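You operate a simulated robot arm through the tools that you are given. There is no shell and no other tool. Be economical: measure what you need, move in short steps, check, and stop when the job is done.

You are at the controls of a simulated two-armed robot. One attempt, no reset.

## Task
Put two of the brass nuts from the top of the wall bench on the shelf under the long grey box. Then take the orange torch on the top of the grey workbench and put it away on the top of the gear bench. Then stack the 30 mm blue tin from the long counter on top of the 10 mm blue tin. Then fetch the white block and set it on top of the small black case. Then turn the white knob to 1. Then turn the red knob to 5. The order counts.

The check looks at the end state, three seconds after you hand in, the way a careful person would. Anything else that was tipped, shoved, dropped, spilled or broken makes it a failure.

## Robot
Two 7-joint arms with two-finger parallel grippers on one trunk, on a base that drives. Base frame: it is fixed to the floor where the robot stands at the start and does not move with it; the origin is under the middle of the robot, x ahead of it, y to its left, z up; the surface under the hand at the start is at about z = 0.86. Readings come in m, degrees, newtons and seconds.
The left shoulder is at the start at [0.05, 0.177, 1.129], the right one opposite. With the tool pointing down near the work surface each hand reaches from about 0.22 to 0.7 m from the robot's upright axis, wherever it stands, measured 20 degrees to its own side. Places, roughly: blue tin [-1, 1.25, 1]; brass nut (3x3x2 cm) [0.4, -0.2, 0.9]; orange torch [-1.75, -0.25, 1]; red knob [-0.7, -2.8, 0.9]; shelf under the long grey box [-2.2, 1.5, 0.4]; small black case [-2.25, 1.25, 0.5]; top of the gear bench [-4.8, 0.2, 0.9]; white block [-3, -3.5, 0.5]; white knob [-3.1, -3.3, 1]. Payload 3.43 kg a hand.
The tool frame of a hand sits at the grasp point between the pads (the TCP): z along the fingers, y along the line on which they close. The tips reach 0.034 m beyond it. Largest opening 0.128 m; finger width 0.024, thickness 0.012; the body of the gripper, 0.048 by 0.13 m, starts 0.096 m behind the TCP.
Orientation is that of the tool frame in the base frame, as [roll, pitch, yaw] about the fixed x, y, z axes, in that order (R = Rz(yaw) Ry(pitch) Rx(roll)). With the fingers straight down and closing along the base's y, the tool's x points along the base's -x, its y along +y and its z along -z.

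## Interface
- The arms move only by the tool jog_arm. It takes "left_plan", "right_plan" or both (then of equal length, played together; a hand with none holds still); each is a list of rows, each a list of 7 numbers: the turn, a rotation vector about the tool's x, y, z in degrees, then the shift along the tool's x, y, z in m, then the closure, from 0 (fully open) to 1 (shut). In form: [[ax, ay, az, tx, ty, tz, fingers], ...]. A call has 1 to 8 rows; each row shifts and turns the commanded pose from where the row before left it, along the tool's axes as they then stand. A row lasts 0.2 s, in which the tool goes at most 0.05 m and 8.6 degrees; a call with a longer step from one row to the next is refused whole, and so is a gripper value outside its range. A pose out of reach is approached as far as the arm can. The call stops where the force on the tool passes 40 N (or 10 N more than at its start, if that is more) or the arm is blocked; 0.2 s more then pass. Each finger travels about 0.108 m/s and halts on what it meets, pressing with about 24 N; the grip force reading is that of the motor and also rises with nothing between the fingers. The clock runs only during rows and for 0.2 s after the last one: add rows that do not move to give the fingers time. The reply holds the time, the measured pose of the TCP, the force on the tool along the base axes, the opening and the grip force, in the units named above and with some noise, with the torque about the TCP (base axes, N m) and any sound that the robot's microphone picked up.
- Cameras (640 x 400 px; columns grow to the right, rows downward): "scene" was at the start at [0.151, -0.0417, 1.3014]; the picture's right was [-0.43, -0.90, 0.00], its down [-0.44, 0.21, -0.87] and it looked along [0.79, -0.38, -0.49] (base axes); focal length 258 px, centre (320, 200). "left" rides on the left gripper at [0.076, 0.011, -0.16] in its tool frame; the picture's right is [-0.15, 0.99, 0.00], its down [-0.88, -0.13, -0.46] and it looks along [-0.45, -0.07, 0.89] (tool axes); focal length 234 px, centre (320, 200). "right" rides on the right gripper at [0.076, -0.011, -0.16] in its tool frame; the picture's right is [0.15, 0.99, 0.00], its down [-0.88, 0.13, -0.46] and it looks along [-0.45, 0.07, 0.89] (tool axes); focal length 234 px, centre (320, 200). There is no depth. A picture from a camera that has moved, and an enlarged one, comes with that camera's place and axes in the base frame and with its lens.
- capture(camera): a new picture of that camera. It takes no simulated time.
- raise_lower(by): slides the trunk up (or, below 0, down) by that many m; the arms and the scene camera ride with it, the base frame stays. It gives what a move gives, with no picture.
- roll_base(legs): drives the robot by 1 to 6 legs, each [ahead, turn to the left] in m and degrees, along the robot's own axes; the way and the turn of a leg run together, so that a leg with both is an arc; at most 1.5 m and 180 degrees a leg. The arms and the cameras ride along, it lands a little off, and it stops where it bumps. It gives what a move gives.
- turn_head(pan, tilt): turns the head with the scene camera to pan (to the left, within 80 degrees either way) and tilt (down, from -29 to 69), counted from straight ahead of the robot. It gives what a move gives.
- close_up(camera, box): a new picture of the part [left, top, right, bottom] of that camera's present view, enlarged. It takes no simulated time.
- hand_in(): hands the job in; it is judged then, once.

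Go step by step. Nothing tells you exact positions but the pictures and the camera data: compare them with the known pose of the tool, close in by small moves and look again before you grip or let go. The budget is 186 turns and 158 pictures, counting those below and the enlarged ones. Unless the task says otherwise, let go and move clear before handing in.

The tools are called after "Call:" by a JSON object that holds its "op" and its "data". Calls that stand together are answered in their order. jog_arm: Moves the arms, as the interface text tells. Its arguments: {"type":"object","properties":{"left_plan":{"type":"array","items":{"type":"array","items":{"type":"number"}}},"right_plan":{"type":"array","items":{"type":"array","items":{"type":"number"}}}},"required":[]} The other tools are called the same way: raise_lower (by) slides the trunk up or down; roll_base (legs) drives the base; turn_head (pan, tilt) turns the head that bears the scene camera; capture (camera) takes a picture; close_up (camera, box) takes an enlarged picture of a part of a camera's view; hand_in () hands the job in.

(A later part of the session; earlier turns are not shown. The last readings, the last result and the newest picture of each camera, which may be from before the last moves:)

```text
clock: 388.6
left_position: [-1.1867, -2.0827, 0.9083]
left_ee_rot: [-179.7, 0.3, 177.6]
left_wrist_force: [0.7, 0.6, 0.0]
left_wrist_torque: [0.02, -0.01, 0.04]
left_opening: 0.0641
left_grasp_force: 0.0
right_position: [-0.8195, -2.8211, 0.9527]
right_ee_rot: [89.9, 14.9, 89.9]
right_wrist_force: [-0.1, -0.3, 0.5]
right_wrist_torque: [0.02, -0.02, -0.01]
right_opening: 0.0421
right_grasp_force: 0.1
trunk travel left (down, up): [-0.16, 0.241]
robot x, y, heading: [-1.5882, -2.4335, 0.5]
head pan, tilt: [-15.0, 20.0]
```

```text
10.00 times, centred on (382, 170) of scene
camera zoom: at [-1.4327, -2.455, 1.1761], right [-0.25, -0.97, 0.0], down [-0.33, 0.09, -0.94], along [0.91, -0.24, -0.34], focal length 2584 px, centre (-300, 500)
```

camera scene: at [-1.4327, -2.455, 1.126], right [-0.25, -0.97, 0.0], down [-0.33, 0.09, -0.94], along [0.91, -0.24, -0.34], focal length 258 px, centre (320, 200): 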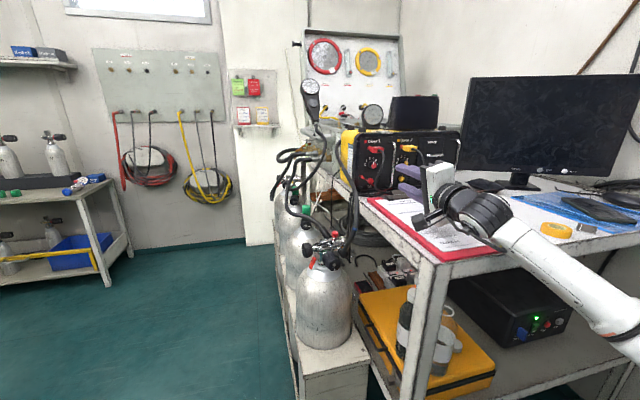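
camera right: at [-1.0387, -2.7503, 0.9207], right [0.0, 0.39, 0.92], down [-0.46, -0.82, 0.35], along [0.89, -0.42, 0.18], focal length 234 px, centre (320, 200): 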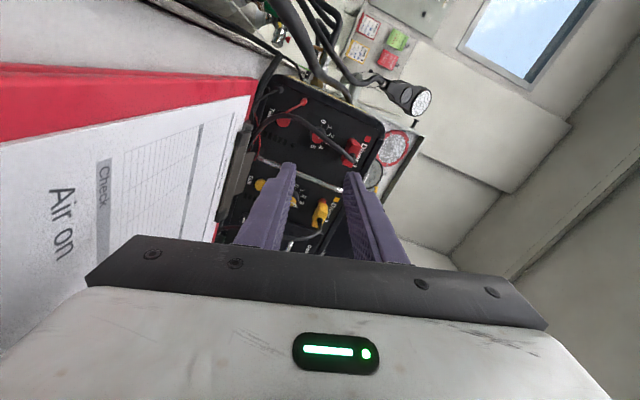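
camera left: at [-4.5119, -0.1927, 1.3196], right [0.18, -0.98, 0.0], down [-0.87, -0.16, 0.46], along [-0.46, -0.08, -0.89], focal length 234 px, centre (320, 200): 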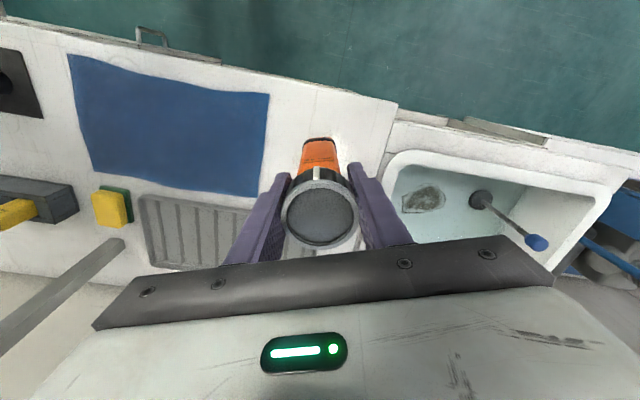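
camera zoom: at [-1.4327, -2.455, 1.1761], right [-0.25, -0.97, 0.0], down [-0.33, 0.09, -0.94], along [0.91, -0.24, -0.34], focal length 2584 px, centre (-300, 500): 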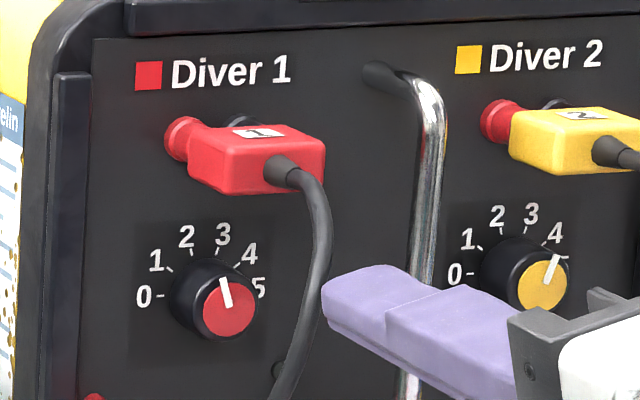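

The pointer is at 2, so it needs +108° to reach 5. Triangulation shows the cable hanging about 9 cm in front of the knob, slightly left, so I approach from its right side: shift right 3 cm and yaw the hand 14° inward.

Call:
{"op": "jog_arm", "data": {"right_plan": [[0, 0, 0, -0.0324, -0.0086, 0, 0.72], [-1.8, 6.76, 0, 0, 0, 0, 0.72], [-1.8, 6.76, 0, 0, 0, 0, 0.72], [0, 0, 0, 0, 0, 0, 0.72]]}}

Call:
{"op": "capture", "data": {"camera": "right"}}

Call:
{"op": "close_up", "data": {"camera": "scene", "box": [340, 140, 440, 203]}}

```text
clock: 389.6
left_position: [-1.1875, -2.0827, 0.9098]
left_ee_rot: [-179.7, 0.4, 177.6]
left_wrist_force: [0.0, 0.0, 0.4]
left_wrist_torque: [-0.02, -0.02, 0.0]
left_opening: 0.0641
left_grasp_force: 0.1
right_position: [-0.8095, -2.8174, 0.9477]
right_ee_rot: [89.8, 14.4, 102.2]
right_wrist_force: [0.4, -0.6, -0.1]
right_wrist_torque: [-0.01, 0.01, 0.01]
right_opening: 0.0356
right_grasp_force: 0.0
right hand out of reach, approached as far as the arm can: row 3
trunk travel left (down, up): [-0.16, 0.241]
robot x, y, heading: [-1.5918, -2.4287, 0.4]
head pan, tilt: [-15.0, 20.0]
```

```text
28 pictures are left
camera right: at [-0.9808, -2.7819, 0.9165], right [-0.08, 0.38, 0.92], down [-0.27, -0.9, 0.34], along [0.96, -0.22, 0.18], focal length 234 px, centre (320, 200)
```

right: 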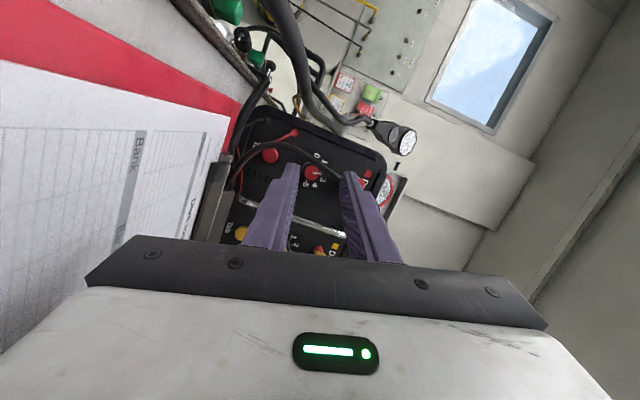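

```text
6.35 times, centred on (390, 172) of scene
camera zoom: at [-1.4331, -2.4548, 1.1762], right [-0.25, -0.97, 0.0], down [-0.33, 0.09, -0.94], along [0.91, -0.24, -0.34], focal length 1641 px, centre (-124, 381)
```

zoom: 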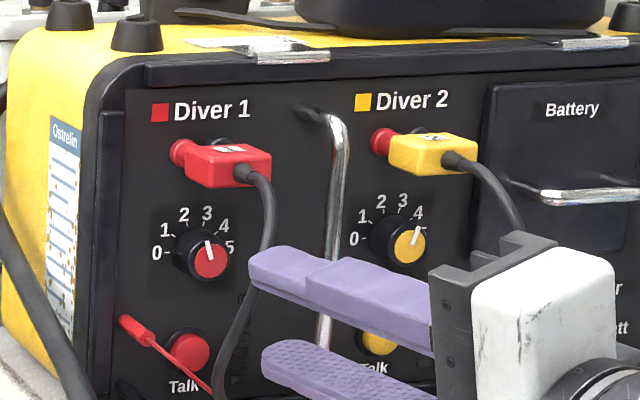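

The arm runs out of reach with that inward yaw, so I'd rather turn the whole base 14°. I back off, undo the hand yaw, and shuffle the base about 0.23 m south with a heading of 14°.

Call:
{"op": "roll_base", "data": {"legs": [[-0.25, 0]]}}

Call:
{"op": "jog_arm", "data": {"right_plan": [[1.55, -5.8, 0, 0, 0, 0, 0.72], [1.55, -5.8, 0, 0, 0, 0, 0.72], [0, 0, 0, 0, 0, 0, 0.72]]}}

Call:
{"op": "roll_base", "data": {"legs": [[0, 51.4], [-0.457, 0], [0, -37.4], [0.3, 0]]}}

Call:
{"op": "capture", "data": {"camera": "scene"}}

```text
clock: 391.5
left_position: [-1.4347, -2.0843, 0.9094]
left_ee_rot: [-179.7, 0.5, 177.7]
left_wrist_force: [0.8, -0.2, 0.1]
left_wrist_torque: [0.02, 0.01, -0.02]
left_opening: 0.064
left_grasp_force: 0.0
right_position: [-1.0576, -2.8195, 0.9448]
right_ee_rot: [89.9, 14.3, 102.3]
right_wrist_force: [0.2, -0.8, -0.5]
right_wrist_torque: [-0.04, -0.01, -0.02]
right_opening: 0.0359
right_grasp_force: 0.1
trunk travel left (down, up): [-0.16, 0.241]
robot x, y, heading: [-1.8393, -2.4314, 0.3]
head pan, tilt: [-15.0, 20.0]
```

```text
clock: 392.3
left_position: [-1.435, -2.085, 0.9086]
left_ee_rot: [-179.6, 0.4, 177.7]
left_wrist_force: [-0.2, -0.3, 0.0]
left_wrist_torque: [-0.01, -0.01, 0.01]
left_opening: 0.0642
left_grasp_force: 0.0
right_position: [-1.0574, -2.818, 0.9463]
right_ee_rot: [90.3, 14.3, 90.2]
right_wrist_force: [0.3, -0.7, -0.6]
right_wrist_torque: [-0.01, -0.01, -0.01]
right_opening: 0.0361
right_grasp_force: 0.0
right hand out of reach, approached as far as the arm can: row 1
trunk travel left (down, up): [-0.16, 0.241]
robot x, y, heading: [-1.8401, -2.4307, 0.6]
head pan, tilt: [-15.0, 20.0]
```

```text
clock: 399.0
left_position: [-1.8337, -2.3455, 0.9102]
left_ee_rot: [-179.7, 0.6, -166.4]
left_wrist_force: [0.1, 0.3, -0.4]
left_wrist_torque: [-0.01, 0.0, -0.04]
left_opening: 0.0641
left_grasp_force: 0.1
right_position: [-1.2714, -2.9377, 0.9501]
right_ee_rot: [89.6, 14.0, 107.1]
right_wrist_force: [-0.5, 0.0, 0.4]
right_wrist_torque: [0.0, -0.01, -0.01]
right_opening: 0.0358
right_grasp_force: 0.1
trunk travel left (down, up): [-0.16, 0.241]
robot x, y, heading: [-2.1261, -2.788, 16.0]
head pan, tilt: [-15.0, 20.0]
stopped in leg 3: the robot was blocked; the commanded pose is now the measured one
```

```text
26 pictures are left
camera scene: at [-1.9686, -2.7706, 1.1761], right [0.02, -1.0, 0.0], down [-0.34, -0.01, -0.94], along [0.94, 0.02, -0.34], focal length 258 px, centre (320, 200)
```

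scene: 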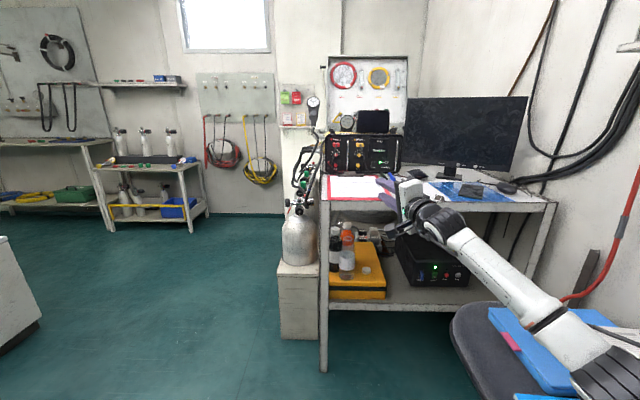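

The turn stopped 2° early on a bump (heading 16° is fine), and the chair looks unmoved. I roll 0.36 m ahead and check where the hand is relative to the cable and knob.

Call:
{"op": "roll_base", "data": {"legs": [[0.36, 0]]}}

Call:
{"op": "jog_arm", "data": {"right_plan": [[0, 0, 0, -0.02, -0.005, 0, 0.72], [0, 0, 0, 0, 0, 0, 0.72]]}}

Call:
{"op": "capture", "data": {"camera": "right"}}

Call:
{"op": "capture", "data": {"camera": "scene"}}

```text
clock: 401.3
left_position: [-1.482, -2.2493, 0.9097]
left_ee_rot: [-179.6, 0.5, -166.9]
left_wrist_force: [0.0, 0.5, 0.0]
left_wrist_torque: [-0.02, 0.0, 0.02]
left_opening: 0.0642
left_grasp_force: 0.1
right_position: [-0.9241, -2.8445, 0.9508]
right_ee_rot: [89.7, 14.0, 106.5]
right_wrist_force: [-0.5, -0.4, 0.9]
right_wrist_torque: [-0.02, 0.01, -0.02]
right_opening: 0.0358
right_grasp_force: 0.0
trunk travel left (down, up): [-0.16, 0.241]
robot x, y, heading: [-1.7769, -2.6926, 15.7]
head pan, tilt: [-15.0, 20.0]
```

```text
clock: 401.9
left_position: [-1.4814, -2.2496, 0.9089]
left_ee_rot: [-179.7, 0.5, -166.9]
left_wrist_force: [0.2, 0.8, -0.1]
left_wrist_torque: [0.01, -0.01, 0.0]
left_opening: 0.064
left_grasp_force: 0.0
right_position: [-0.919, -2.8637, 0.9494]
right_ee_rot: [89.5, 13.9, 106.5]
right_wrist_force: [0.1, -0.3, 0.2]
right_wrist_torque: [0.0, 0.04, -0.01]
right_opening: 0.0357
right_grasp_force: 0.0
trunk travel left (down, up): [-0.16, 0.241]
robot x, y, heading: [-1.7843, -2.6953, 15.6]
head pan, tilt: [-15.0, 20.0]
```

```text
25 pictures are left
camera right: at [-1.0909, -2.8421, 0.9198], right [-0.11, 0.36, 0.93], down [-0.2, -0.92, 0.34], along [0.97, -0.15, 0.18], focal length 234 px, centre (320, 200)
```

right: 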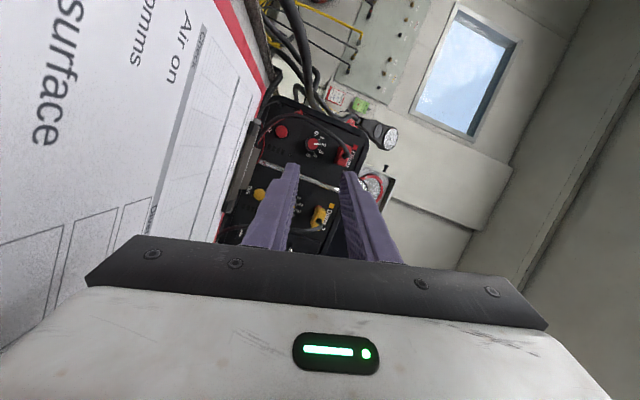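

```text
24 pictures are left
camera scene: at [-1.6205, -2.6729, 1.1761], right [0.01, -1.0, 0.0], down [-0.34, 0.0, -0.94], along [0.94, 0.01, -0.34], focal length 258 px, centre (320, 200)
```

scene: 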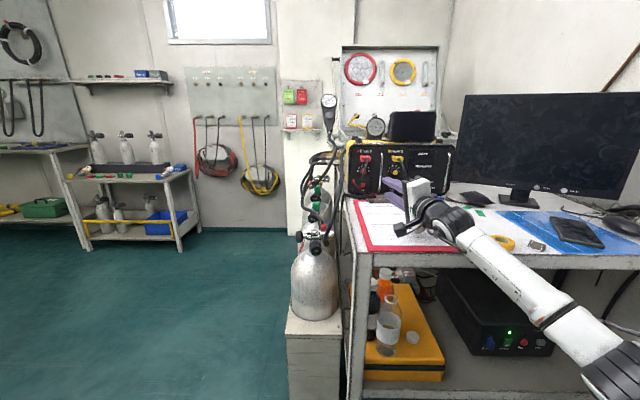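

The pose is good but the base is too far back, and the forearm must stay above the desk edge. I raise the trunk 5 cm (hand height kept), shift right onto the knob's line, extend 6 cm, then roll forward.

Call:
{"op": "raise_lower", "data": {"by": 0.05}}

Call:
{"op": "jog_arm", "data": {"right_plan": [[0, 0, 0, -0.0069, -0.0274, -0.004, 0.72], [0, 0, 0, -0.0069, -0.0274, -0.004, 0.72], [0, 0, 0, 0, 0, 0.03, 0.72], [0, 0, 0, 0, 0, 0.03, 0.72], [0, 0, 0, 0, 0, 0, 0.72]]}}

Call:
{"op": "roll_base", "data": {"legs": [[0.08, 0]]}}

Call:
{"op": "close_up", "data": {"camera": "right", "box": [240, 90, 400, 190]}}

```text
clock: 402.8
left_position: [-1.4822, -2.2495, 0.9591]
left_ee_rot: [-179.7, 0.5, -166.8]
left_wrist_force: [-0.2, -0.3, 0.1]
left_wrist_torque: [0.03, 0.02, 0.0]
left_opening: 0.0641
left_grasp_force: 0.1
right_position: [-0.9178, -2.8647, 1.0005]
right_ee_rot: [89.7, 13.8, 106.5]
right_wrist_force: [-0.7, -0.1, 0.2]
right_wrist_torque: [0.0, 0.02, 0.03]
right_opening: 0.0358
right_grasp_force: 0.1
trunk travel left (down, up): [-0.21, 0.191]
robot x, y, heading: [-1.7777, -2.6906, 15.3]
head pan, tilt: [-15.0, 20.0]
```

```text
clock: 404.0
left_position: [-1.4814, -2.2489, 0.9589]
left_ee_rot: [-179.8, 0.4, -166.9]
left_wrist_force: [-0.2, -0.9, 0.1]
left_wrist_torque: [0.0, 0.02, 0.0]
left_opening: 0.0642
left_grasp_force: 0.1
right_position: [-0.8588, -2.8759, 0.9533]
right_ee_rot: [89.5, 13.8, 106.4]
right_wrist_force: [-0.3, -0.5, -0.4]
right_wrist_torque: [-0.04, 0.0, -0.01]
right_opening: 0.0357
right_grasp_force: 0.0
trunk travel left (down, up): [-0.21, 0.191]
robot x, y, heading: [-1.7803, -2.6887, 15.6]
head pan, tilt: [-15.0, 20.0]
```

```text
clock: 405.1
left_position: [-1.404, -2.2278, 0.9597]
left_ee_rot: [-179.7, 0.5, -167.0]
left_wrist_force: [0.6, 0.8, 0.4]
left_wrist_torque: [-0.01, 0.0, -0.03]
left_opening: 0.0642
left_grasp_force: 0.1
right_position: [-0.7827, -2.8551, 0.9529]
right_ee_rot: [89.7, 13.9, 106.5]
right_wrist_force: [-0.1, -1.2, 0.6]
right_wrist_torque: [-0.02, 0.01, -0.01]
right_opening: 0.0359
right_grasp_force: 0.0
trunk travel left (down, up): [-0.21, 0.191]
robot x, y, heading: [-1.7062, -2.6687, 15.7]
head pan, tilt: [-15.0, 20.0]
```

```text
4.00 times, centred on (320, 140) of right
camera zoom: at [-0.9558, -2.8312, 0.9215], right [-0.11, 0.36, 0.93], down [-0.21, -0.92, 0.34], along [0.97, -0.15, 0.18], focal length 937 px, centre (320, 440)
```

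zoom: 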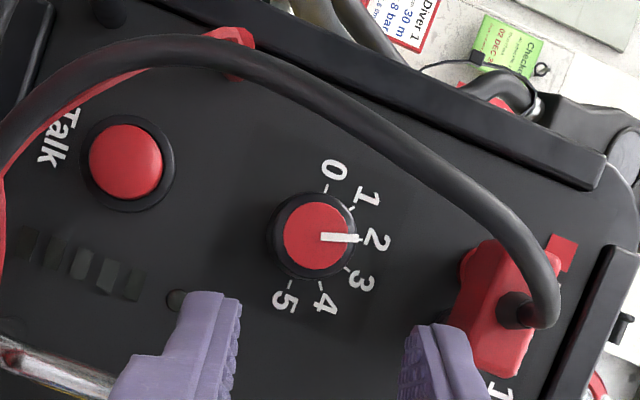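

Clear view: the pointer is at 2, the cable is out of the way, and the fingers are lined up. I correct 6 mm and advance onto the knob.

Call:
{"op": "jog_arm", "data": {"right_plan": [[0, 0, 0, 0.0066, -0.0025, 0.02, 0.72], [0, 0, 0, 0, 0, 0.025, 0.72], [0, 0, 0, 0, 0, 0.02, 0.72], [0, 0, 0, 0, 0, 0.007, 0.72], [0, 0, 0, 0, 0, 0, 0.72]]}}

Call:
{"op": "close_up", "data": {"camera": "right", "box": [240, 100, 400, 200]}}

```text
clock: 406.3
left_position: [-1.4055, -2.2267, 0.9578]
left_ee_rot: [-179.6, 0.4, -167.0]
left_wrist_force: [-0.1, 0.0, -0.2]
left_wrist_torque: [0.01, -0.01, 0.02]
left_opening: 0.064
left_grasp_force: 0.1
right_position: [-0.7603, -2.8385, 0.9476]
right_ee_rot: [89.7, 13.8, 106.4]
right_wrist_force: [-0.3, 0.6, -0.8]
right_wrist_torque: [0.02, 0.0, 0.0]
right_opening: 0.0357
right_grasp_force: 0.0
right hand out of reach, approached as far as the arm can: row 2, 3, 4
trunk travel left (down, up): [-0.21, 0.191]
robot x, y, heading: [-1.704, -2.673, 15.6]
head pan, tilt: [-15.0, 20.0]
```

```text
4.00 times, centred on (320, 150) of right
camera zoom: at [-0.9334, -2.8151, 0.9173], right [-0.11, 0.36, 0.93], down [-0.21, -0.92, 0.34], along [0.97, -0.15, 0.18], focal length 937 px, centre (320, 400)
```

zoom: 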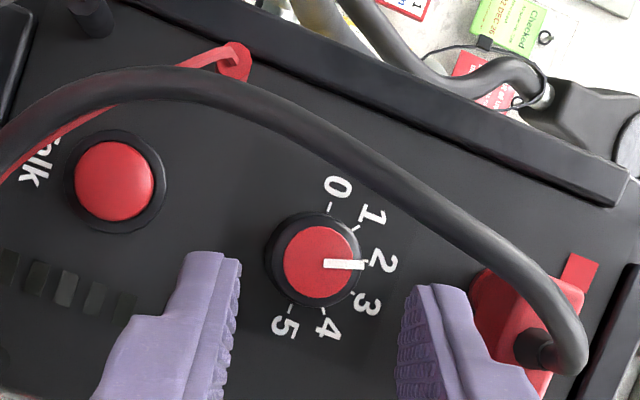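

The last 5 cm are out of arm reach, so I pull the arm in 5 cm and roll the base forward 9 cm.

Call:
{"op": "jog_arm", "data": {"right_plan": [[0, 0, 0, -0.0036, 0.0007, -0.03, 0.72], [0, 0, 0, 0, 0, -0.03, 0.72]]}}

Call:
{"op": "roll_base", "data": {"legs": [[0.09, 0]]}}

Call:
{"op": "close_up", "data": {"camera": "right", "box": [240, 100, 400, 200]}}

```text
clock: 406.9
left_position: [-1.4045, -2.2281, 0.96]
left_ee_rot: [-179.7, 0.5, -167.0]
left_wrist_force: [0.1, -0.5, -0.7]
left_wrist_torque: [-0.01, -0.01, 0.02]
left_opening: 0.0638
left_grasp_force: 0.1
right_position: [-0.7612, -2.8378, 0.9473]
right_ee_rot: [89.7, 13.8, 106.5]
right_wrist_force: [-0.1, 0.2, -1.0]
right_wrist_torque: [-0.03, -0.01, 0.02]
right_opening: 0.0356
right_grasp_force: 0.1
right hand out of reach, approached as far as the arm can: row 1, 2
trunk travel left (down, up): [-0.21, 0.191]
robot x, y, heading: [-1.7056, -2.6687, 15.5]
head pan, tilt: [-15.0, 20.0]
```

```text
clock: 407.9
left_position: [-1.3545, -2.214, 0.959]
left_ee_rot: [-179.6, 0.7, -167.1]
left_wrist_force: [0.5, -0.6, 0.4]
left_wrist_torque: [-0.02, 0.01, -0.01]
left_opening: 0.064
left_grasp_force: 0.1
right_position: [-0.7138, -2.8257, 0.9458]
right_ee_rot: [89.8, 14.0, 106.6]
right_wrist_force: [-31.5, -1.5, 6.4]
right_wrist_torque: [-0.04, 0.47, -0.24]
right_opening: 0.0312
right_grasp_force: 0.0
trunk travel left (down, up): [-0.21, 0.191]
robot x, y, heading: [-1.6519, -2.6568, 15.5]
head pan, tilt: [-15.0, 20.0]
stopped in leg 1: the force on the tool passed its limit at 255 N (the readings are from after the stop); the commanded pose is now the measured one
```

```text
4.00 times, centred on (320, 150) of right
camera zoom: at [-0.8865, -2.803, 0.9142], right [-0.11, 0.36, 0.93], down [-0.2, -0.92, 0.34], along [0.97, -0.15, 0.18], focal length 937 px, centre (320, 400)
```

zoom: 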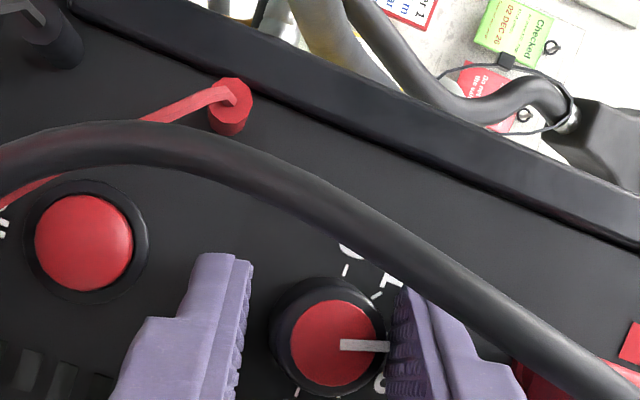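

The retreat hadn't registered, and the roll pressed the fingertips against the panel before stopping. I relieve that at once by pulling the hand back 1.5 cm and check the unit hasn't moved.

Call:
{"op": "jog_arm", "data": {"right_plan": [[0, 0, 0, 0, 0, -0.008, 0.72], [0, 0, 0, 0, 0, -0.008, 0.72], [0, 0, 0, 0, 0, 0, 0.72]]}}

Call:
{"op": "close_up", "data": {"camera": "scene", "box": [330, 130, 470, 220]}}

```text
clock: 408.7
left_position: [-1.3528, -2.2138, 0.9588]
left_ee_rot: [-179.7, 0.4, -167.1]
left_wrist_force: [0.6, 0.3, 0.7]
left_wrist_torque: [0.01, 0.01, -0.02]
left_opening: 0.064
left_grasp_force: 0.1
right_position: [-0.7241, -2.8275, 0.9408]
right_ee_rot: [90.2, 13.8, 106.8]
right_wrist_force: [1.0, 3.0, 4.7]
right_wrist_torque: [0.01, -0.1, 0.07]
right_opening: 0.0393
right_grasp_force: 2.1
right hand out of reach, approached as far as the arm can: row 1
trunk travel left (down, up): [-0.21, 0.191]
robot x, y, heading: [-1.653, -2.6557, 15.4]
head pan, tilt: [-15.0, 20.0]
```

```text
4.44 times, centred on (400, 175) of scene
camera zoom: at [-1.4924, -2.6366, 1.2261], right [0.01, -1.0, 0.0], down [-0.34, 0.0, -0.94], along [0.94, 0.01, -0.34], focal length 1149 px, centre (-36, 311)
```

zoom: 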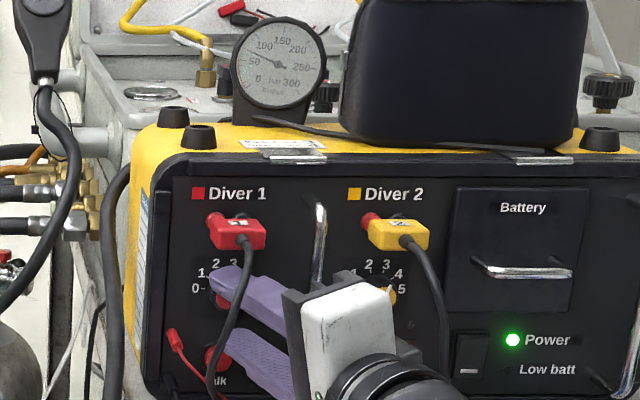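

The unit is where it was (within measurement error). I back the base 6 cm to free the hand, fold the arm 8 cm, and correct the height.

Call:
{"op": "roll_base", "data": {"legs": [[-0.06, 0]]}}

Call:
{"op": "jog_arm", "data": {"right_plan": [[0, 0, 0, -0.0068, 0.0076, -0.03, 0.72], [0, 0, 0, 0, 0, -0.03, 0.72], [0, 0, 0, 0, 0, -0.02, 0.72], [0, 0, 0, 0, 0, 0, 0.72]]}}

```text
clock: 409.7
left_position: [-1.41, -2.2291, 0.9579]
left_ee_rot: [-179.7, 0.4, -167.1]
left_wrist_force: [0.6, -0.4, -0.5]
left_wrist_torque: [0.03, 0.0, -0.03]
left_opening: 0.064
left_grasp_force: 0.0
right_position: [-0.7818, -2.8452, 0.9401]
right_ee_rot: [90.1, 13.9, 106.8]
right_wrist_force: [0.3, -0.5, -0.4]
right_wrist_torque: [-0.01, -0.01, 0.01]
right_opening: 0.0357
right_grasp_force: 0.1
trunk travel left (down, up): [-0.21, 0.191]
robot x, y, heading: [-1.7114, -2.6718, 15.7]
head pan, tilt: [-15.0, 20.0]
```

```text
clock: 410.0
left_position: [-1.4086, -2.23, 0.9587]
left_ee_rot: [-179.7, 0.4, -167.2]
left_wrist_force: [1.4, -0.5, -0.3]
left_wrist_torque: [0.0, 0.06, -0.03]
left_opening: 0.0642
left_grasp_force: 0.1
right_position: [-0.7983, -2.8324, 0.9281]
right_ee_rot: [91.9, 19.5, 109.4]
right_wrist_force: [-3.3, 0.0, 10.1]
right_wrist_torque: [-0.29, 1.15, -0.06]
right_opening: 0.0358
right_grasp_force: 0.0
trunk travel left (down, up): [-0.21, 0.191]
robot x, y, heading: [-1.7063, -2.6687, 15.5]
head pan, tilt: [-15.0, 20.0]
stopped in row 1 (right hand): the force on the tool passed its limit at 84 N (the readings are from after the stop); the commanded pose is now the measured one
```

Something resisted. I look before doing anything else.

Call:
{"op": "capture", "data": {"camera": "scene"}}

Call:
{"op": "capture", "data": {"camera": "right"}}

```text
19 pictures are left
camera scene: at [-1.549, -2.6527, 1.2262], right [0.01, -1.0, 0.0], down [-0.34, 0.0, -0.94], along [0.94, 0.01, -0.34], focal length 258 px, centre (320, 200)
```

scene: 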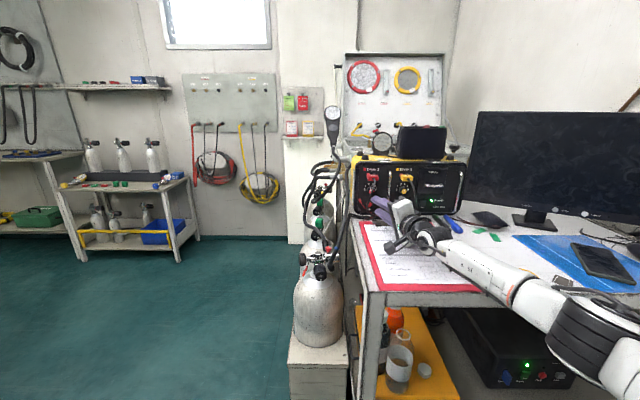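

```text
18 pictures are left
camera right: at [-0.9731, -2.8193, 0.8959], right [-0.12, 0.45, 0.88], down [-0.17, -0.89, 0.43], along [0.98, -0.1, 0.18], focal length 234 px, centre (320, 200)
```

right: 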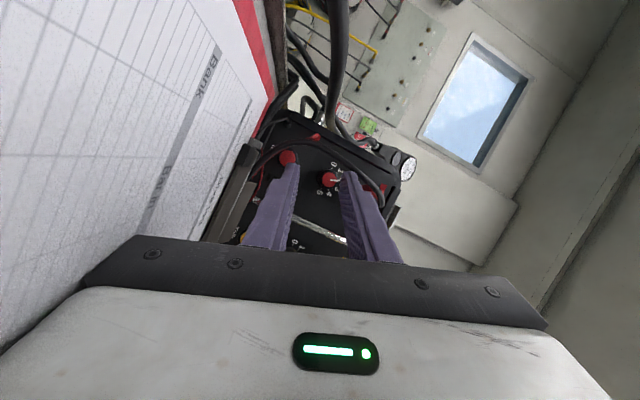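

The hand sagged close to the clipboard and desk. I back the base 12 cm first, then raise the trunk 10 cm to free everything.

Call:
{"op": "roll_base", "data": {"legs": [[-0.12, 0]]}}

Call:
{"op": "raise_lower", "data": {"by": 0.1}}

```text
clock: 411.2
left_position: [-1.5247, -2.2616, 0.9593]
left_ee_rot: [-179.6, 0.5, -167.1]
left_wrist_force: [-0.3, 0.4, 0.5]
left_wrist_torque: [-0.01, -0.01, 0.01]
left_opening: 0.0639
left_grasp_force: 0.1
right_position: [-0.9141, -2.8644, 0.9272]
right_ee_rot: [92.1, 19.6, 109.3]
right_wrist_force: [-4.2, -0.7, 17.6]
right_wrist_torque: [-0.63, 1.9, -0.02]
right_opening: 0.0359
right_grasp_force: 0.1
trunk travel left (down, up): [-0.21, 0.191]
robot x, y, heading: [-1.8229, -2.7016, 15.6]
head pan, tilt: [-15.0, 20.0]
```

```text
clock: 412.6
left_position: [-1.5225, -2.2622, 1.0584]
left_ee_rot: [-179.7, 0.4, -167.0]
left_wrist_force: [-0.4, 0.7, 0.1]
left_wrist_torque: [0.01, 0.0, 0.02]
left_opening: 0.064
left_grasp_force: 0.0
right_position: [-0.9138, -2.8662, 1.0253]
right_ee_rot: [92.3, 19.5, 109.5]
right_wrist_force: [0.4, -0.2, 0.2]
right_wrist_torque: [-0.02, -0.01, 0.02]
right_opening: 0.0359
right_grasp_force: 0.0
trunk travel left (down, up): [-0.31, 0.091]
robot x, y, heading: [-1.8225, -2.7031, 15.8]
head pan, tilt: [-15.0, 20.0]
```

Everything is free again. I fold the arm in 8 cm, settle the trunk so the hand is at knob height with a higher shoulder, and look.

Call:
{"op": "jog_arm", "data": {"right_plan": [[0, 0, 0, -0.0147, -0.0054, -0.03, 0.72], [0, 0, 0, 0, 0, -0.03, 0.72], [0, 0, 0, 0, 0, -0.025, 0.72], [0, 0, 0, 0, 0, 0, 0.72]]}}

Call:
{"op": "raise_lower", "data": {"by": -0.072}}

Call:
{"op": "capture", "data": {"camera": "scene"}}

```text
clock: 413.6
left_position: [-1.5223, -2.2619, 1.0585]
left_ee_rot: [-179.7, 0.3, -167.1]
left_wrist_force: [0.0, -0.6, 0.2]
left_wrist_torque: [-0.01, -0.04, 0.01]
left_opening: 0.0642
left_grasp_force: 0.0
right_position: [-0.9882, -2.9068, 1.0286]
right_ee_rot: [92.2, 19.5, 109.2]
right_wrist_force: [-0.3, 0.0, -0.2]
right_wrist_torque: [0.01, -0.01, -0.01]
right_opening: 0.0358
right_grasp_force: 0.0
trunk travel left (down, up): [-0.31, 0.091]
robot x, y, heading: [-1.8227, -2.7001, 15.6]
head pan, tilt: [-15.0, 20.0]
```

```text
clock: 414.7
left_position: [-1.5224, -2.2617, 0.9863]
left_ee_rot: [-179.7, 0.4, -167.0]
left_wrist_force: [0.0, -0.3, 0.4]
left_wrist_torque: [0.02, -0.02, -0.01]
left_opening: 0.0639
left_grasp_force: 0.0
right_position: [-0.9879, -2.9081, 0.9561]
right_ee_rot: [92.2, 19.5, 109.3]
right_wrist_force: [-0.6, -0.5, 0.3]
right_wrist_torque: [0.0, 0.01, 0.04]
right_opening: 0.0357
right_grasp_force: 0.1
trunk travel left (down, up): [-0.238, 0.163]
robot x, y, heading: [-1.8234, -2.7013, 15.3]
head pan, tilt: [-15.0, 20.0]
```

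```text
17 pictures are left
camera scene: at [-1.6628, -2.6847, 1.2541], right [0.01, -1.0, 0.0], down [-0.34, 0.0, -0.94], along [0.94, 0.01, -0.34], focal length 258 px, centre (320, 200)
```

scene: 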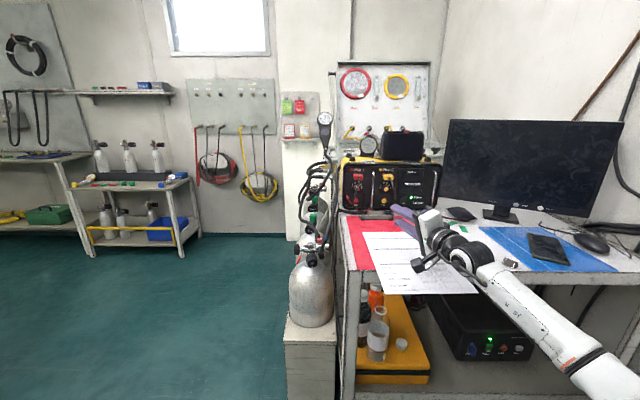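

The paper sheet on the red clipboard was dragged toward the desk's front edge by the hand. I must put that back; a closer look first.

Call:
{"op": "close_up", "data": {"camera": "scene", "box": [335, 205, 495, 305]}}

```text
4.00 times, centred on (415, 255) of scene
camera zoom: at [-1.6628, -2.6847, 1.2541], right [0.01, -1.0, 0.0], down [-0.34, 0.0, -0.94], along [0.94, 0.01, -0.34], focal length 1034 px, centre (-60, -20)
```

zoom: 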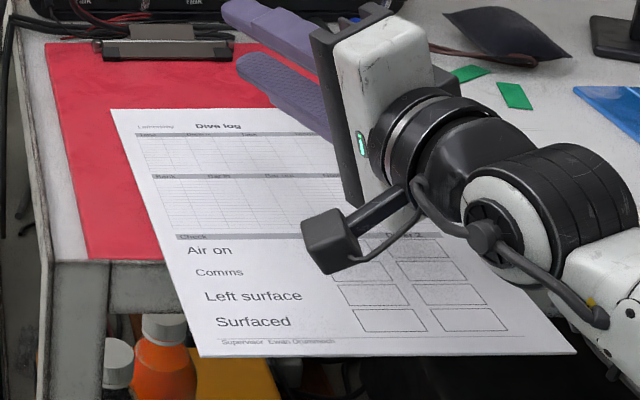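

The sheet moved exactly with the hand during that 12 cm backward roll, so I can undo it the same way: put the hand back in the same pose, press with the same light force and roll 12 cm forward. First reposition above the sheet.

Call:
{"op": "jog_arm", "data": {"right_plan": [[0, 0, 0, 0.0147, 0.0054, 0.03, 0.72], [0, 0, 0, 0, 0, 0.03, 0.72], [0, 0, 0, 0, 0, 0.025, 0.72], [0, 0, 0, 0, 0, 0, 0.72]]}}

Call:
{"op": "raise_lower", "data": {"by": -0.024}}

```text
clock: 415.7
left_position: [-1.5223, -2.2625, 0.9871]
left_ee_rot: [-179.7, 0.4, -167.2]
left_wrist_force: [0.1, 0.2, 0.3]
left_wrist_torque: [0.01, -0.02, 0.0]
left_opening: 0.0639
left_grasp_force: 0.0
right_position: [-0.9121, -2.8665, 0.9543]
right_ee_rot: [92.2, 19.5, 109.3]
right_wrist_force: [0.9, -0.3, -0.5]
right_wrist_torque: [-0.01, -0.02, -0.02]
right_opening: 0.0357
right_grasp_force: 0.0
trunk travel left (down, up): [-0.238, 0.163]
robot x, y, heading: [-1.8229, -2.7028, 15.3]
head pan, tilt: [-15.0, 20.0]
```

```text
clock: 416.4
left_position: [-1.5234, -2.2621, 0.9623]
left_ee_rot: [-179.7, 0.5, -167.1]
left_wrist_force: [-0.2, 0.4, -0.4]
left_wrist_torque: [0.03, 0.02, -0.01]
left_opening: 0.064
left_grasp_force: 0.1
right_position: [-0.9123, -2.8666, 0.9282]
right_ee_rot: [92.1, 19.5, 109.4]
right_wrist_force: [0.4, 0.4, -0.5]
right_wrist_torque: [-0.01, -0.04, 0.0]
right_opening: 0.0357
right_grasp_force: 0.2
trunk travel left (down, up): [-0.214, 0.187]
robot x, y, heading: [-1.8226, -2.6974, 15.7]
head pan, tilt: [-15.0, 20.0]
```

Call:
{"op": "raise_lower", "data": {"by": -0.004}}

```text
clock: 416.9
left_position: [-1.5226, -2.2623, 0.9576]
left_ee_rot: [-179.7, 0.3, -167.2]
left_wrist_force: [0.4, 0.5, -0.3]
left_wrist_torque: [0.0, 0.0, 0.01]
left_opening: 0.0641
left_grasp_force: 0.1
right_position: [-0.9134, -2.865, 0.9285]
right_ee_rot: [92.1, 19.5, 109.4]
right_wrist_force: [0.7, -0.6, 6.4]
right_wrist_torque: [-0.29, 0.59, 0.08]
right_opening: 0.0358
right_grasp_force: 0.0
trunk travel left (down, up): [-0.21, 0.191]
robot x, y, heading: [-1.822, -2.7017, 15.3]
head pan, tilt: [-15.0, 20.0]
```

Call:
{"op": "raise_lower", "data": {"by": -0.003}}

Call:
{"op": "roll_base", "data": {"legs": [[0.12, 0]]}}

Call:
{"op": "close_up", "data": {"camera": "scene", "box": [340, 200, 500, 300]}}

```text
clock: 417.4
left_position: [-1.5231, -2.2617, 0.9569]
left_ee_rot: [-179.6, 0.5, -167.1]
left_wrist_force: [0.3, 0.7, 0.3]
left_wrist_torque: [-0.01, 0.01, 0.0]
left_opening: 0.064
left_grasp_force: 0.0
right_position: [-0.9142, -2.8663, 0.9266]
right_ee_rot: [91.8, 19.5, 109.3]
right_wrist_force: [3.3, -1.2, 17.8]
right_wrist_torque: [-0.61, 1.46, 0.21]
right_opening: 0.0358
right_grasp_force: 0.1
trunk travel left (down, up): [-0.207, 0.194]
robot x, y, heading: [-1.823, -2.6992, 15.6]
head pan, tilt: [-15.0, 20.0]
```

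```text
clock: 418.7
left_position: [-1.4077, -2.2288, 0.9557]
left_ee_rot: [-179.6, 0.5, -167.0]
left_wrist_force: [0.2, -0.6, 0.2]
left_wrist_torque: [-0.02, 0.02, 0.0]
left_opening: 0.0639
left_grasp_force: 0.1
right_position: [-0.7964, -2.8299, 0.9278]
right_ee_rot: [91.8, 19.5, 109.4]
right_wrist_force: [4.5, 0.5, 20.7]
right_wrist_torque: [-0.58, 1.76, -0.01]
right_opening: 0.0357
right_grasp_force: 0.0
trunk travel left (down, up): [-0.207, 0.194]
robot x, y, heading: [-1.7102, -2.6716, 15.7]
head pan, tilt: [-15.0, 20.0]
```

```text
4.00 times, centred on (420, 250) of scene
camera zoom: at [-1.5481, -2.6512, 1.2235], right [0.01, -1.0, 0.0], down [-0.34, 0.0, -0.94], along [0.94, 0.01, -0.34], focal length 1034 px, centre (-80, 0)
```

zoom: 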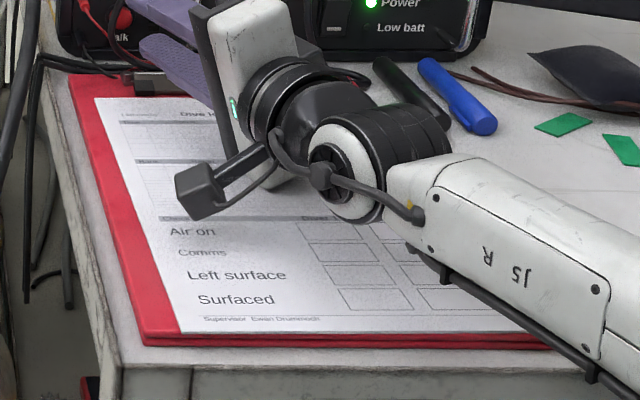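

The sheet is back on the clipboard as it was. I lift straight up 3 cm, then back away.

Call:
{"op": "raise_lower", "data": {"by": 0.03}}

Call:
{"op": "roll_base", "data": {"legs": [[-0.12, 0]]}}

Call:
{"op": "close_up", "data": {"camera": "scene", "box": [335, 160, 495, 300]}}

```text
clock: 419.4
left_position: [-1.4059, -2.2294, 0.9846]
left_ee_rot: [-179.7, 0.4, -167.0]
left_wrist_force: [-0.6, 0.7, -0.7]
left_wrist_torque: [0.01, 0.0, 0.0]
left_opening: 0.064
left_grasp_force: 0.0
right_position: [-0.7951, -2.831, 0.9544]
right_ee_rot: [92.0, 19.5, 109.4]
right_wrist_force: [-0.7, -0.8, -0.4]
right_wrist_torque: [-0.02, -0.04, -0.03]
right_opening: 0.0357
right_grasp_force: 0.1
trunk travel left (down, up): [-0.237, 0.164]
robot x, y, heading: [-1.7043, -2.6717, 15.8]
head pan, tilt: [-15.0, 20.0]
```

```text
clock: 420.7
left_position: [-1.5211, -2.2613, 0.9848]
left_ee_rot: [-179.7, 0.4, -167.1]
left_wrist_force: [1.0, 0.9, 0.1]
left_wrist_torque: [-0.02, 0.02, -0.03]
left_opening: 0.0641
left_grasp_force: 0.1
right_position: [-0.911, -2.8631, 0.9552]
right_ee_rot: [91.9, 19.5, 109.5]
right_wrist_force: [0.4, -0.1, -0.4]
right_wrist_torque: [0.0, 0.0, -0.02]
right_opening: 0.0357
right_grasp_force: 0.0
trunk travel left (down, up): [-0.237, 0.164]
robot x, y, heading: [-1.8181, -2.7027, 15.5]
head pan, tilt: [-15.0, 20.0]
```

```text
2.86 times, centred on (415, 230) of scene
camera zoom: at [-1.6612, -2.6841, 1.2532], right [0.01, -1.0, 0.0], down [-0.34, 0.0, -0.94], along [0.94, 0.01, -0.34], focal length 738 px, centre (49, 114)
```

zoom: 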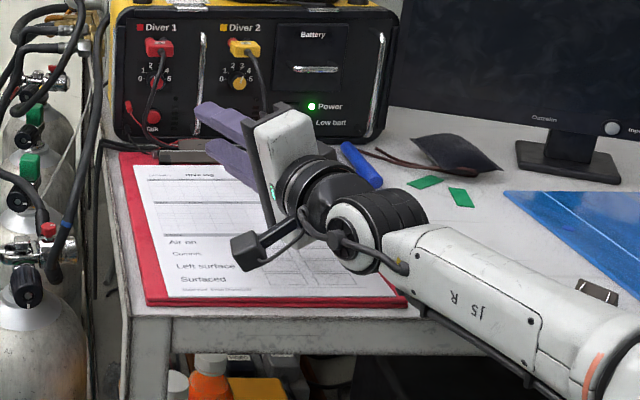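

Sheet restored and clearance good. I fold the arm in 7 cm, shift 2 cm right onto the knob's line, and roll 0.2 m forward with the arm well inside its reach.

Call:
{"op": "jog_arm", "data": {"right_plan": [[0, 0, 0, -0.0178, -0.0066, -0.03, 0.7], [0, 0, 0, 0, 0, -0.035, 0.7], [0, 0, 0, 0, 0, 0, 0.7]]}}

Call:
{"op": "roll_base", "data": {"legs": [[0.2, 0]]}}

Call:
{"op": "close_up", "data": {"camera": "right", "box": [240, 90, 400, 190]}}

```text
clock: 421.5
left_position: [-1.522, -2.2606, 0.9855]
left_ee_rot: [-179.8, 0.4, -167.1]
left_wrist_force: [0.7, -0.6, -0.6]
left_wrist_torque: [0.0, -0.02, -0.01]
left_opening: 0.064
left_grasp_force: 0.0
right_position: [-0.9658, -2.9035, 0.9557]
right_ee_rot: [92.0, 19.5, 109.4]
right_wrist_force: [0.8, -1.0, -0.5]
right_wrist_torque: [0.0, -0.03, -0.03]
right_opening: 0.0386
right_grasp_force: 0.1
trunk travel left (down, up): [-0.237, 0.164]
robot x, y, heading: [-1.8227, -2.6994, 15.3]
head pan, tilt: [-15.0, 20.0]
```

```text
clock: 423.1
left_position: [-1.3234, -2.208, 0.9849]
left_ee_rot: [-179.6, 0.4, -167.2]
left_wrist_force: [0.4, 1.2, -0.4]
left_wrist_torque: [-0.02, 0.01, -0.02]
left_opening: 0.0638
left_grasp_force: 0.0
right_position: [-0.7679, -2.8513, 0.9548]
right_ee_rot: [92.1, 19.4, 109.2]
right_wrist_force: [-0.6, -0.2, 0.1]
right_wrist_torque: [-0.01, 0.01, 0.0]
right_opening: 0.0385
right_grasp_force: 0.1
trunk travel left (down, up): [-0.237, 0.164]
robot x, y, heading: [-1.622, -2.6452, 15.6]
head pan, tilt: [-15.0, 20.0]
```

```text
4.00 times, centred on (320, 140) of right
camera zoom: at [-0.9425, -2.8376, 0.9235], right [-0.12, 0.45, 0.88], down [-0.17, -0.89, 0.43], along [0.98, -0.1, 0.18], focal length 937 px, centre (320, 440)
```

zoom: 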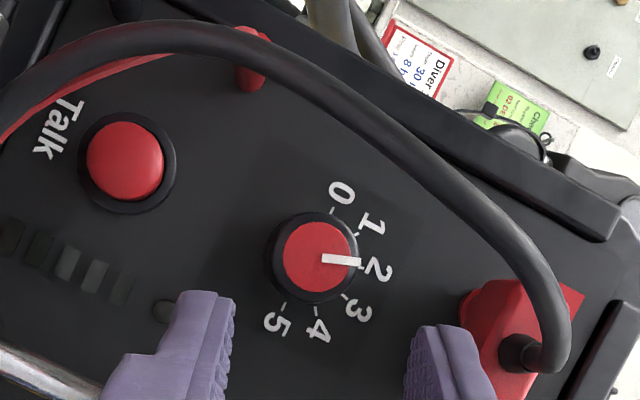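

Knob centre (y≈-2.8195, z≈0.948). Small correction, then advance 5 cm gently.

Call:
{"op": "jog_arm", "data": {"right_plan": [[0, 0, 0, 0.0054, -0.0018, 0.015, 0.7], [0, 0, 0, 0, 0, 0.018, 0.7], [0, 0, 0, 0, 0, 0.012, 0.7], [0, 0, 0, 0, 0, 0.006, 0.7], [0, 0, 0, 0, 0, 0, 0.7]]}}

Call:
{"op": "close_up", "data": {"camera": "right", "box": [240, 110, 400, 210]}}

```text
clock: 424.3
left_position: [-1.3237, -2.2074, 0.9843]
left_ee_rot: [-179.8, 0.4, -167.3]
left_wrist_force: [0.3, -0.2, -0.5]
left_wrist_torque: [-0.01, 0.0, 0.0]
left_opening: 0.0641
left_grasp_force: 0.1
right_position: [-0.7207, -2.8309, 0.9501]
right_ee_rot: [92.0, 19.4, 109.2]
right_wrist_force: [0.7, 0.1, 0.2]
right_wrist_torque: [-0.01, -0.01, -0.03]
right_opening: 0.0384
right_grasp_force: 0.2
trunk travel left (down, up): [-0.237, 0.164]
robot x, y, heading: [-1.6193, -2.65, 15.6]
head pan, tilt: [-15.0, 20.0]
```

```text
4.00 times, centred on (320, 160) of right
camera zoom: at [-0.8955, -2.8169, 0.9187], right [-0.12, 0.45, 0.88], down [-0.17, -0.89, 0.43], along [0.98, -0.1, 0.18], focal length 937 px, centre (320, 360)
```

zoom: 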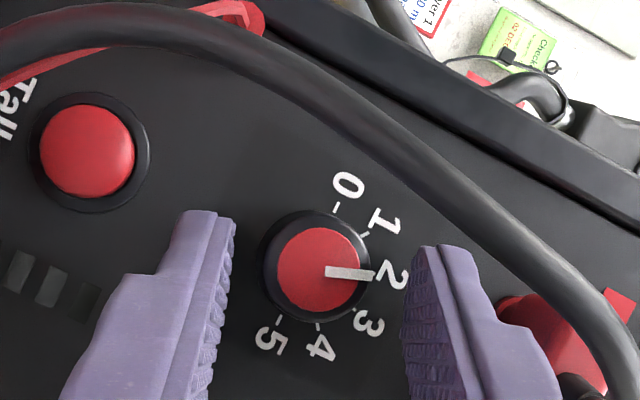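

The knob is centred between the fingers. Advance 3 mm and close.

Call:
{"op": "jog_arm", "data": {"right_plan": [[0, 0, 0, 0, 0, 0.003, 0.75], [0, 0, 0, 0, 0, 0, 0.85], [0, 0, 0, 0, 0, 0, 1], [0, 0, 0, 0, 0, 0, 1]]}}

```text
clock: 425.3
left_position: [-1.323, -2.2081, 0.9845]
left_ee_rot: [-179.7, 0.5, -167.3]
left_wrist_force: [-0.4, 0.1, -0.7]
left_wrist_torque: [-0.02, 0.02, 0.01]
left_opening: 0.0636
left_grasp_force: 0.0
right_position: [-0.7188, -2.8293, 0.9495]
right_ee_rot: [92.2, 19.3, 109.1]
right_wrist_force: [-5.4, -0.6, -3.0]
right_wrist_torque: [-0.03, 0.57, -0.19]
right_opening: 0.0241
right_grasp_force: 45.1
trunk travel left (down, up): [-0.237, 0.164]
robot x, y, heading: [-1.6227, -2.6502, 15.4]
head pan, tilt: [-15.0, 20.0]
```

Firm on the knob (24 mm). First bite: turn 54° about the hand axis.

Call:
{"op": "jog_arm", "data": {"right_plan": [[0, 0, 7.7, 0, 0, 0, 1], [0, 0, 7.7, 0, 0, 0, 1], [0, 0, 7.7, 0, 0, 0, 1], [0, 0, 7.7, 0, 0, 0, 1], [0, 0, 7.7, 0, 0, 0, 1], [0, 0, 7.7, 0, 0, 0, 1], [0, 0, 7.7, 0, 0, 0, 1], [0, 0, 0, 0, 0, 0, 1]]}}

Call:
{"op": "close_up", "data": {"camera": "right", "box": [240, 110, 400, 210]}}

```text
clock: 427.1
left_position: [-1.3231, -2.2079, 0.986]
left_ee_rot: [-179.7, 0.4, -167.2]
left_wrist_force: [-0.3, 0.0, 0.3]
left_wrist_torque: [-0.01, -0.03, 0.03]
left_opening: 0.064
left_grasp_force: 0.0
right_position: [-0.7188, -2.8298, 0.9483]
right_ee_rot: [92.3, -34.6, 107.3]
right_wrist_force: [-6.0, -3.7, -8.4]
right_wrist_torque: [-0.09, -0.63, 0.33]
right_opening: 0.0254
right_grasp_force: 45.3
trunk travel left (down, up): [-0.237, 0.164]
robot x, y, heading: [-1.6236, -2.6478, 15.1]
head pan, tilt: [-15.0, 20.0]
```

```text
4.00 times, centred on (320, 160) of right
camera zoom: at [-0.8911, -2.8148, 0.9872], right [0.17, -0.41, 0.9], down [-0.19, -0.91, -0.38], along [0.97, -0.11, -0.23], focal length 937 px, centre (320, 360)
```

zoom: 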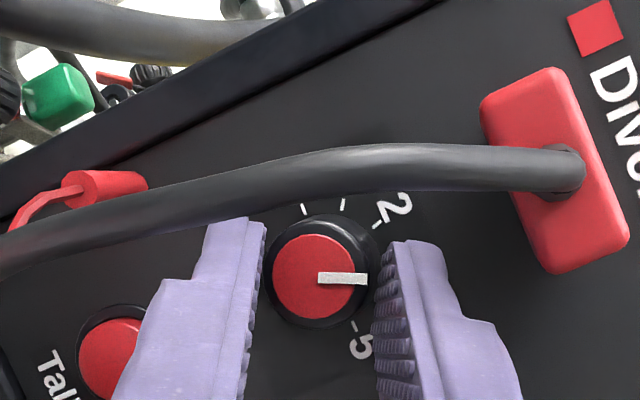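

The pointer followed: it is now at about 3.5. I open, swing back 51°, and regrip.

Call:
{"op": "jog_arm", "data": {"right_plan": [[0, 0, 0, 0, 0, 0, 0.8], [0, 0, 0, 0, 0, 0, 0.7], [0, 0, -8.5, 0, 0, 0, 0.7], [0, 0, -8.5, 0, 0, 0, 0.7], [0, 0, -8.5, 0, 0, 0, 0.7], [0, 0, -8.5, 0, 0, 0, 0.7], [0, 0, -8.5, 0, 0, 0, 0.7], [0, 0, -8.5, 0, 0, 0, 0.7]]}}

Call:
{"op": "close_up", "data": {"camera": "right", "box": [240, 110, 400, 210]}}

```text
clock: 428.9
left_position: [-1.3242, -2.2089, 0.9839]
left_ee_rot: [-179.8, 0.4, -167.1]
left_wrist_force: [-0.4, 1.3, 0.4]
left_wrist_torque: [0.0, -0.02, -0.01]
left_opening: 0.064
left_grasp_force: 0.1
right_position: [-0.7203, -2.8299, 0.9496]
right_ee_rot: [92.0, 16.7, 109.1]
right_wrist_force: [-0.6, -0.4, 0.0]
right_wrist_torque: [0.01, 0.02, -0.01]
right_opening: 0.0386
right_grasp_force: 0.0
trunk travel left (down, up): [-0.237, 0.164]
robot x, y, heading: [-1.6248, -2.6455, 15.4]
head pan, tilt: [-15.0, 20.0]
```

```text
4.00 times, centred on (320, 160) of right
camera zoom: at [-0.8935, -2.8152, 0.9222], right [-0.11, 0.41, 0.9], down [-0.16, -0.9, 0.39], along [0.98, -0.11, 0.16], focal length 937 px, centre (320, 360)
```

zoom: 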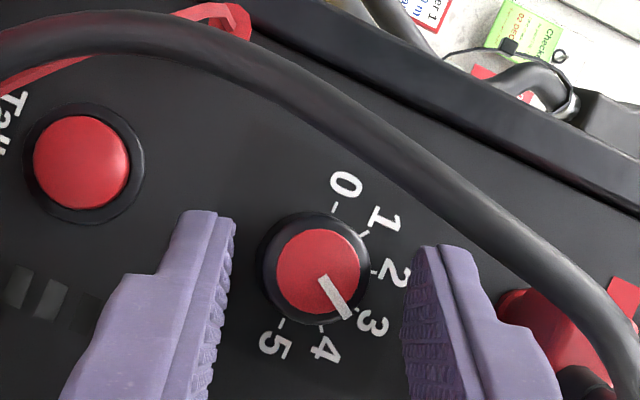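

Pointer at 3.5, so 54.4° remain. Close and make the second bite.

Call:
{"op": "jog_arm", "data": {"right_plan": [[0, 0, 0, 0, 0, 0.001, 0.85], [0, 0, 0, 0, 0, 0, 1], [0, 0, 0, 0, 0, 0, 1], [0, 0, 0, 0, 0, 0, 1]]}}

Call:
{"op": "jog_arm", "data": {"right_plan": [[0, 0, 7.8, 0, 0, 0, 1], [0, 0, 7.8, 0, 0, 0, 1], [0, 0, 7.8, 0, 0, 0, 1], [0, 0, 7.8, 0, 0, 0, 1], [0, 0, 7.8, 0, 0, 0, 1], [0, 0, 7.8, 0, 0, 0, 1], [0, 0, 7.8, 0, 0, 0, 1], [0, 0, 0, 0, 0, 0, 1]]}}

Call:
{"op": "jog_arm", "data": {"right_plan": [[0, 0, 0, 0, 0, 0, 0.8], [0, 0, 0, 0, 0, 0, 0.7], [0, 0, 0, 0, 0, -0.02, 0.7], [0, 0, 0, 0, 0, -0.025, 0.7], [0, 0, 0, 0, 0, 0, 0.7]]}}

Call:
{"op": "close_up", "data": {"camera": "right", "box": [240, 90, 400, 190]}}

```text
clock: 429.9
left_position: [-1.3247, -2.2084, 0.9854]
left_ee_rot: [-179.7, 0.5, -167.3]
left_wrist_force: [0.0, -0.2, -0.1]
left_wrist_torque: [-0.02, 0.02, -0.01]
left_opening: 0.064
left_grasp_force: 0.0
right_position: [-0.7185, -2.8305, 0.9493]
right_ee_rot: [92.1, 16.6, 109.1]
right_wrist_force: [-19.0, -2.4, -7.0]
right_wrist_torque: [-0.05, 0.56, -0.28]
right_opening: 0.0239
right_grasp_force: 44.8
trunk travel left (down, up): [-0.237, 0.164]
robot x, y, heading: [-1.6228, -2.6483, 15.5]
head pan, tilt: [-15.0, 20.0]
```

```text
clock: 431.7
left_position: [-1.3226, -2.2081, 0.9852]
left_ee_rot: [-179.8, 0.4, -167.1]
left_wrist_force: [0.1, 0.8, 0.9]
left_wrist_torque: [0.01, 0.01, 0.01]
left_opening: 0.0642
left_grasp_force: 0.1
right_position: [-0.7177, -2.8305, 0.9493]
right_ee_rot: [92.5, -38.2, 107.1]
right_wrist_force: [-5.5, -4.0, -8.6]
right_wrist_torque: [-0.39, -0.43, 0.06]
right_opening: 0.0261
right_grasp_force: 44.8
trunk travel left (down, up): [-0.237, 0.164]
robot x, y, heading: [-1.6266, -2.649, 15.7]
head pan, tilt: [-15.0, 20.0]
```

```text
clock: 432.9
left_position: [-1.3239, -2.2079, 0.9855]
left_ee_rot: [-179.6, 0.3, -167.2]
left_wrist_force: [0.2, -1.1, 0.9]
left_wrist_torque: [0.01, 0.04, -0.03]
left_opening: 0.0642
left_grasp_force: 0.0
right_position: [-0.7526, -2.841, 0.9527]
right_ee_rot: [92.2, -38.0, 107.0]
right_wrist_force: [-0.4, -0.6, -0.5]
right_wrist_torque: [0.04, 0.01, -0.06]
right_opening: 0.0386
right_grasp_force: 0.0
right hand out of reach, approached as far as the arm can: row 3
trunk travel left (down, up): [-0.237, 0.164]
robot x, y, heading: [-1.6275, -2.6487, 15.2]
head pan, tilt: [-15.0, 20.0]
```

```text
4.00 times, centred on (320, 140) of right
camera zoom: at [-0.924, -2.8274, 0.9939], right [0.18, -0.46, 0.87], down [-0.2, -0.88, -0.42], along [0.96, -0.1, -0.25], focal length 937 px, centre (320, 440)
```

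zoom: 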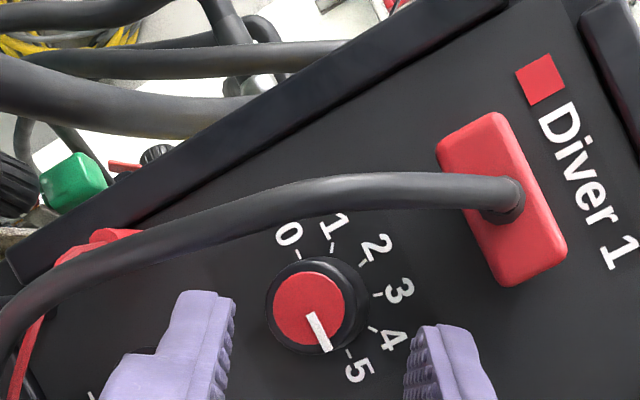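

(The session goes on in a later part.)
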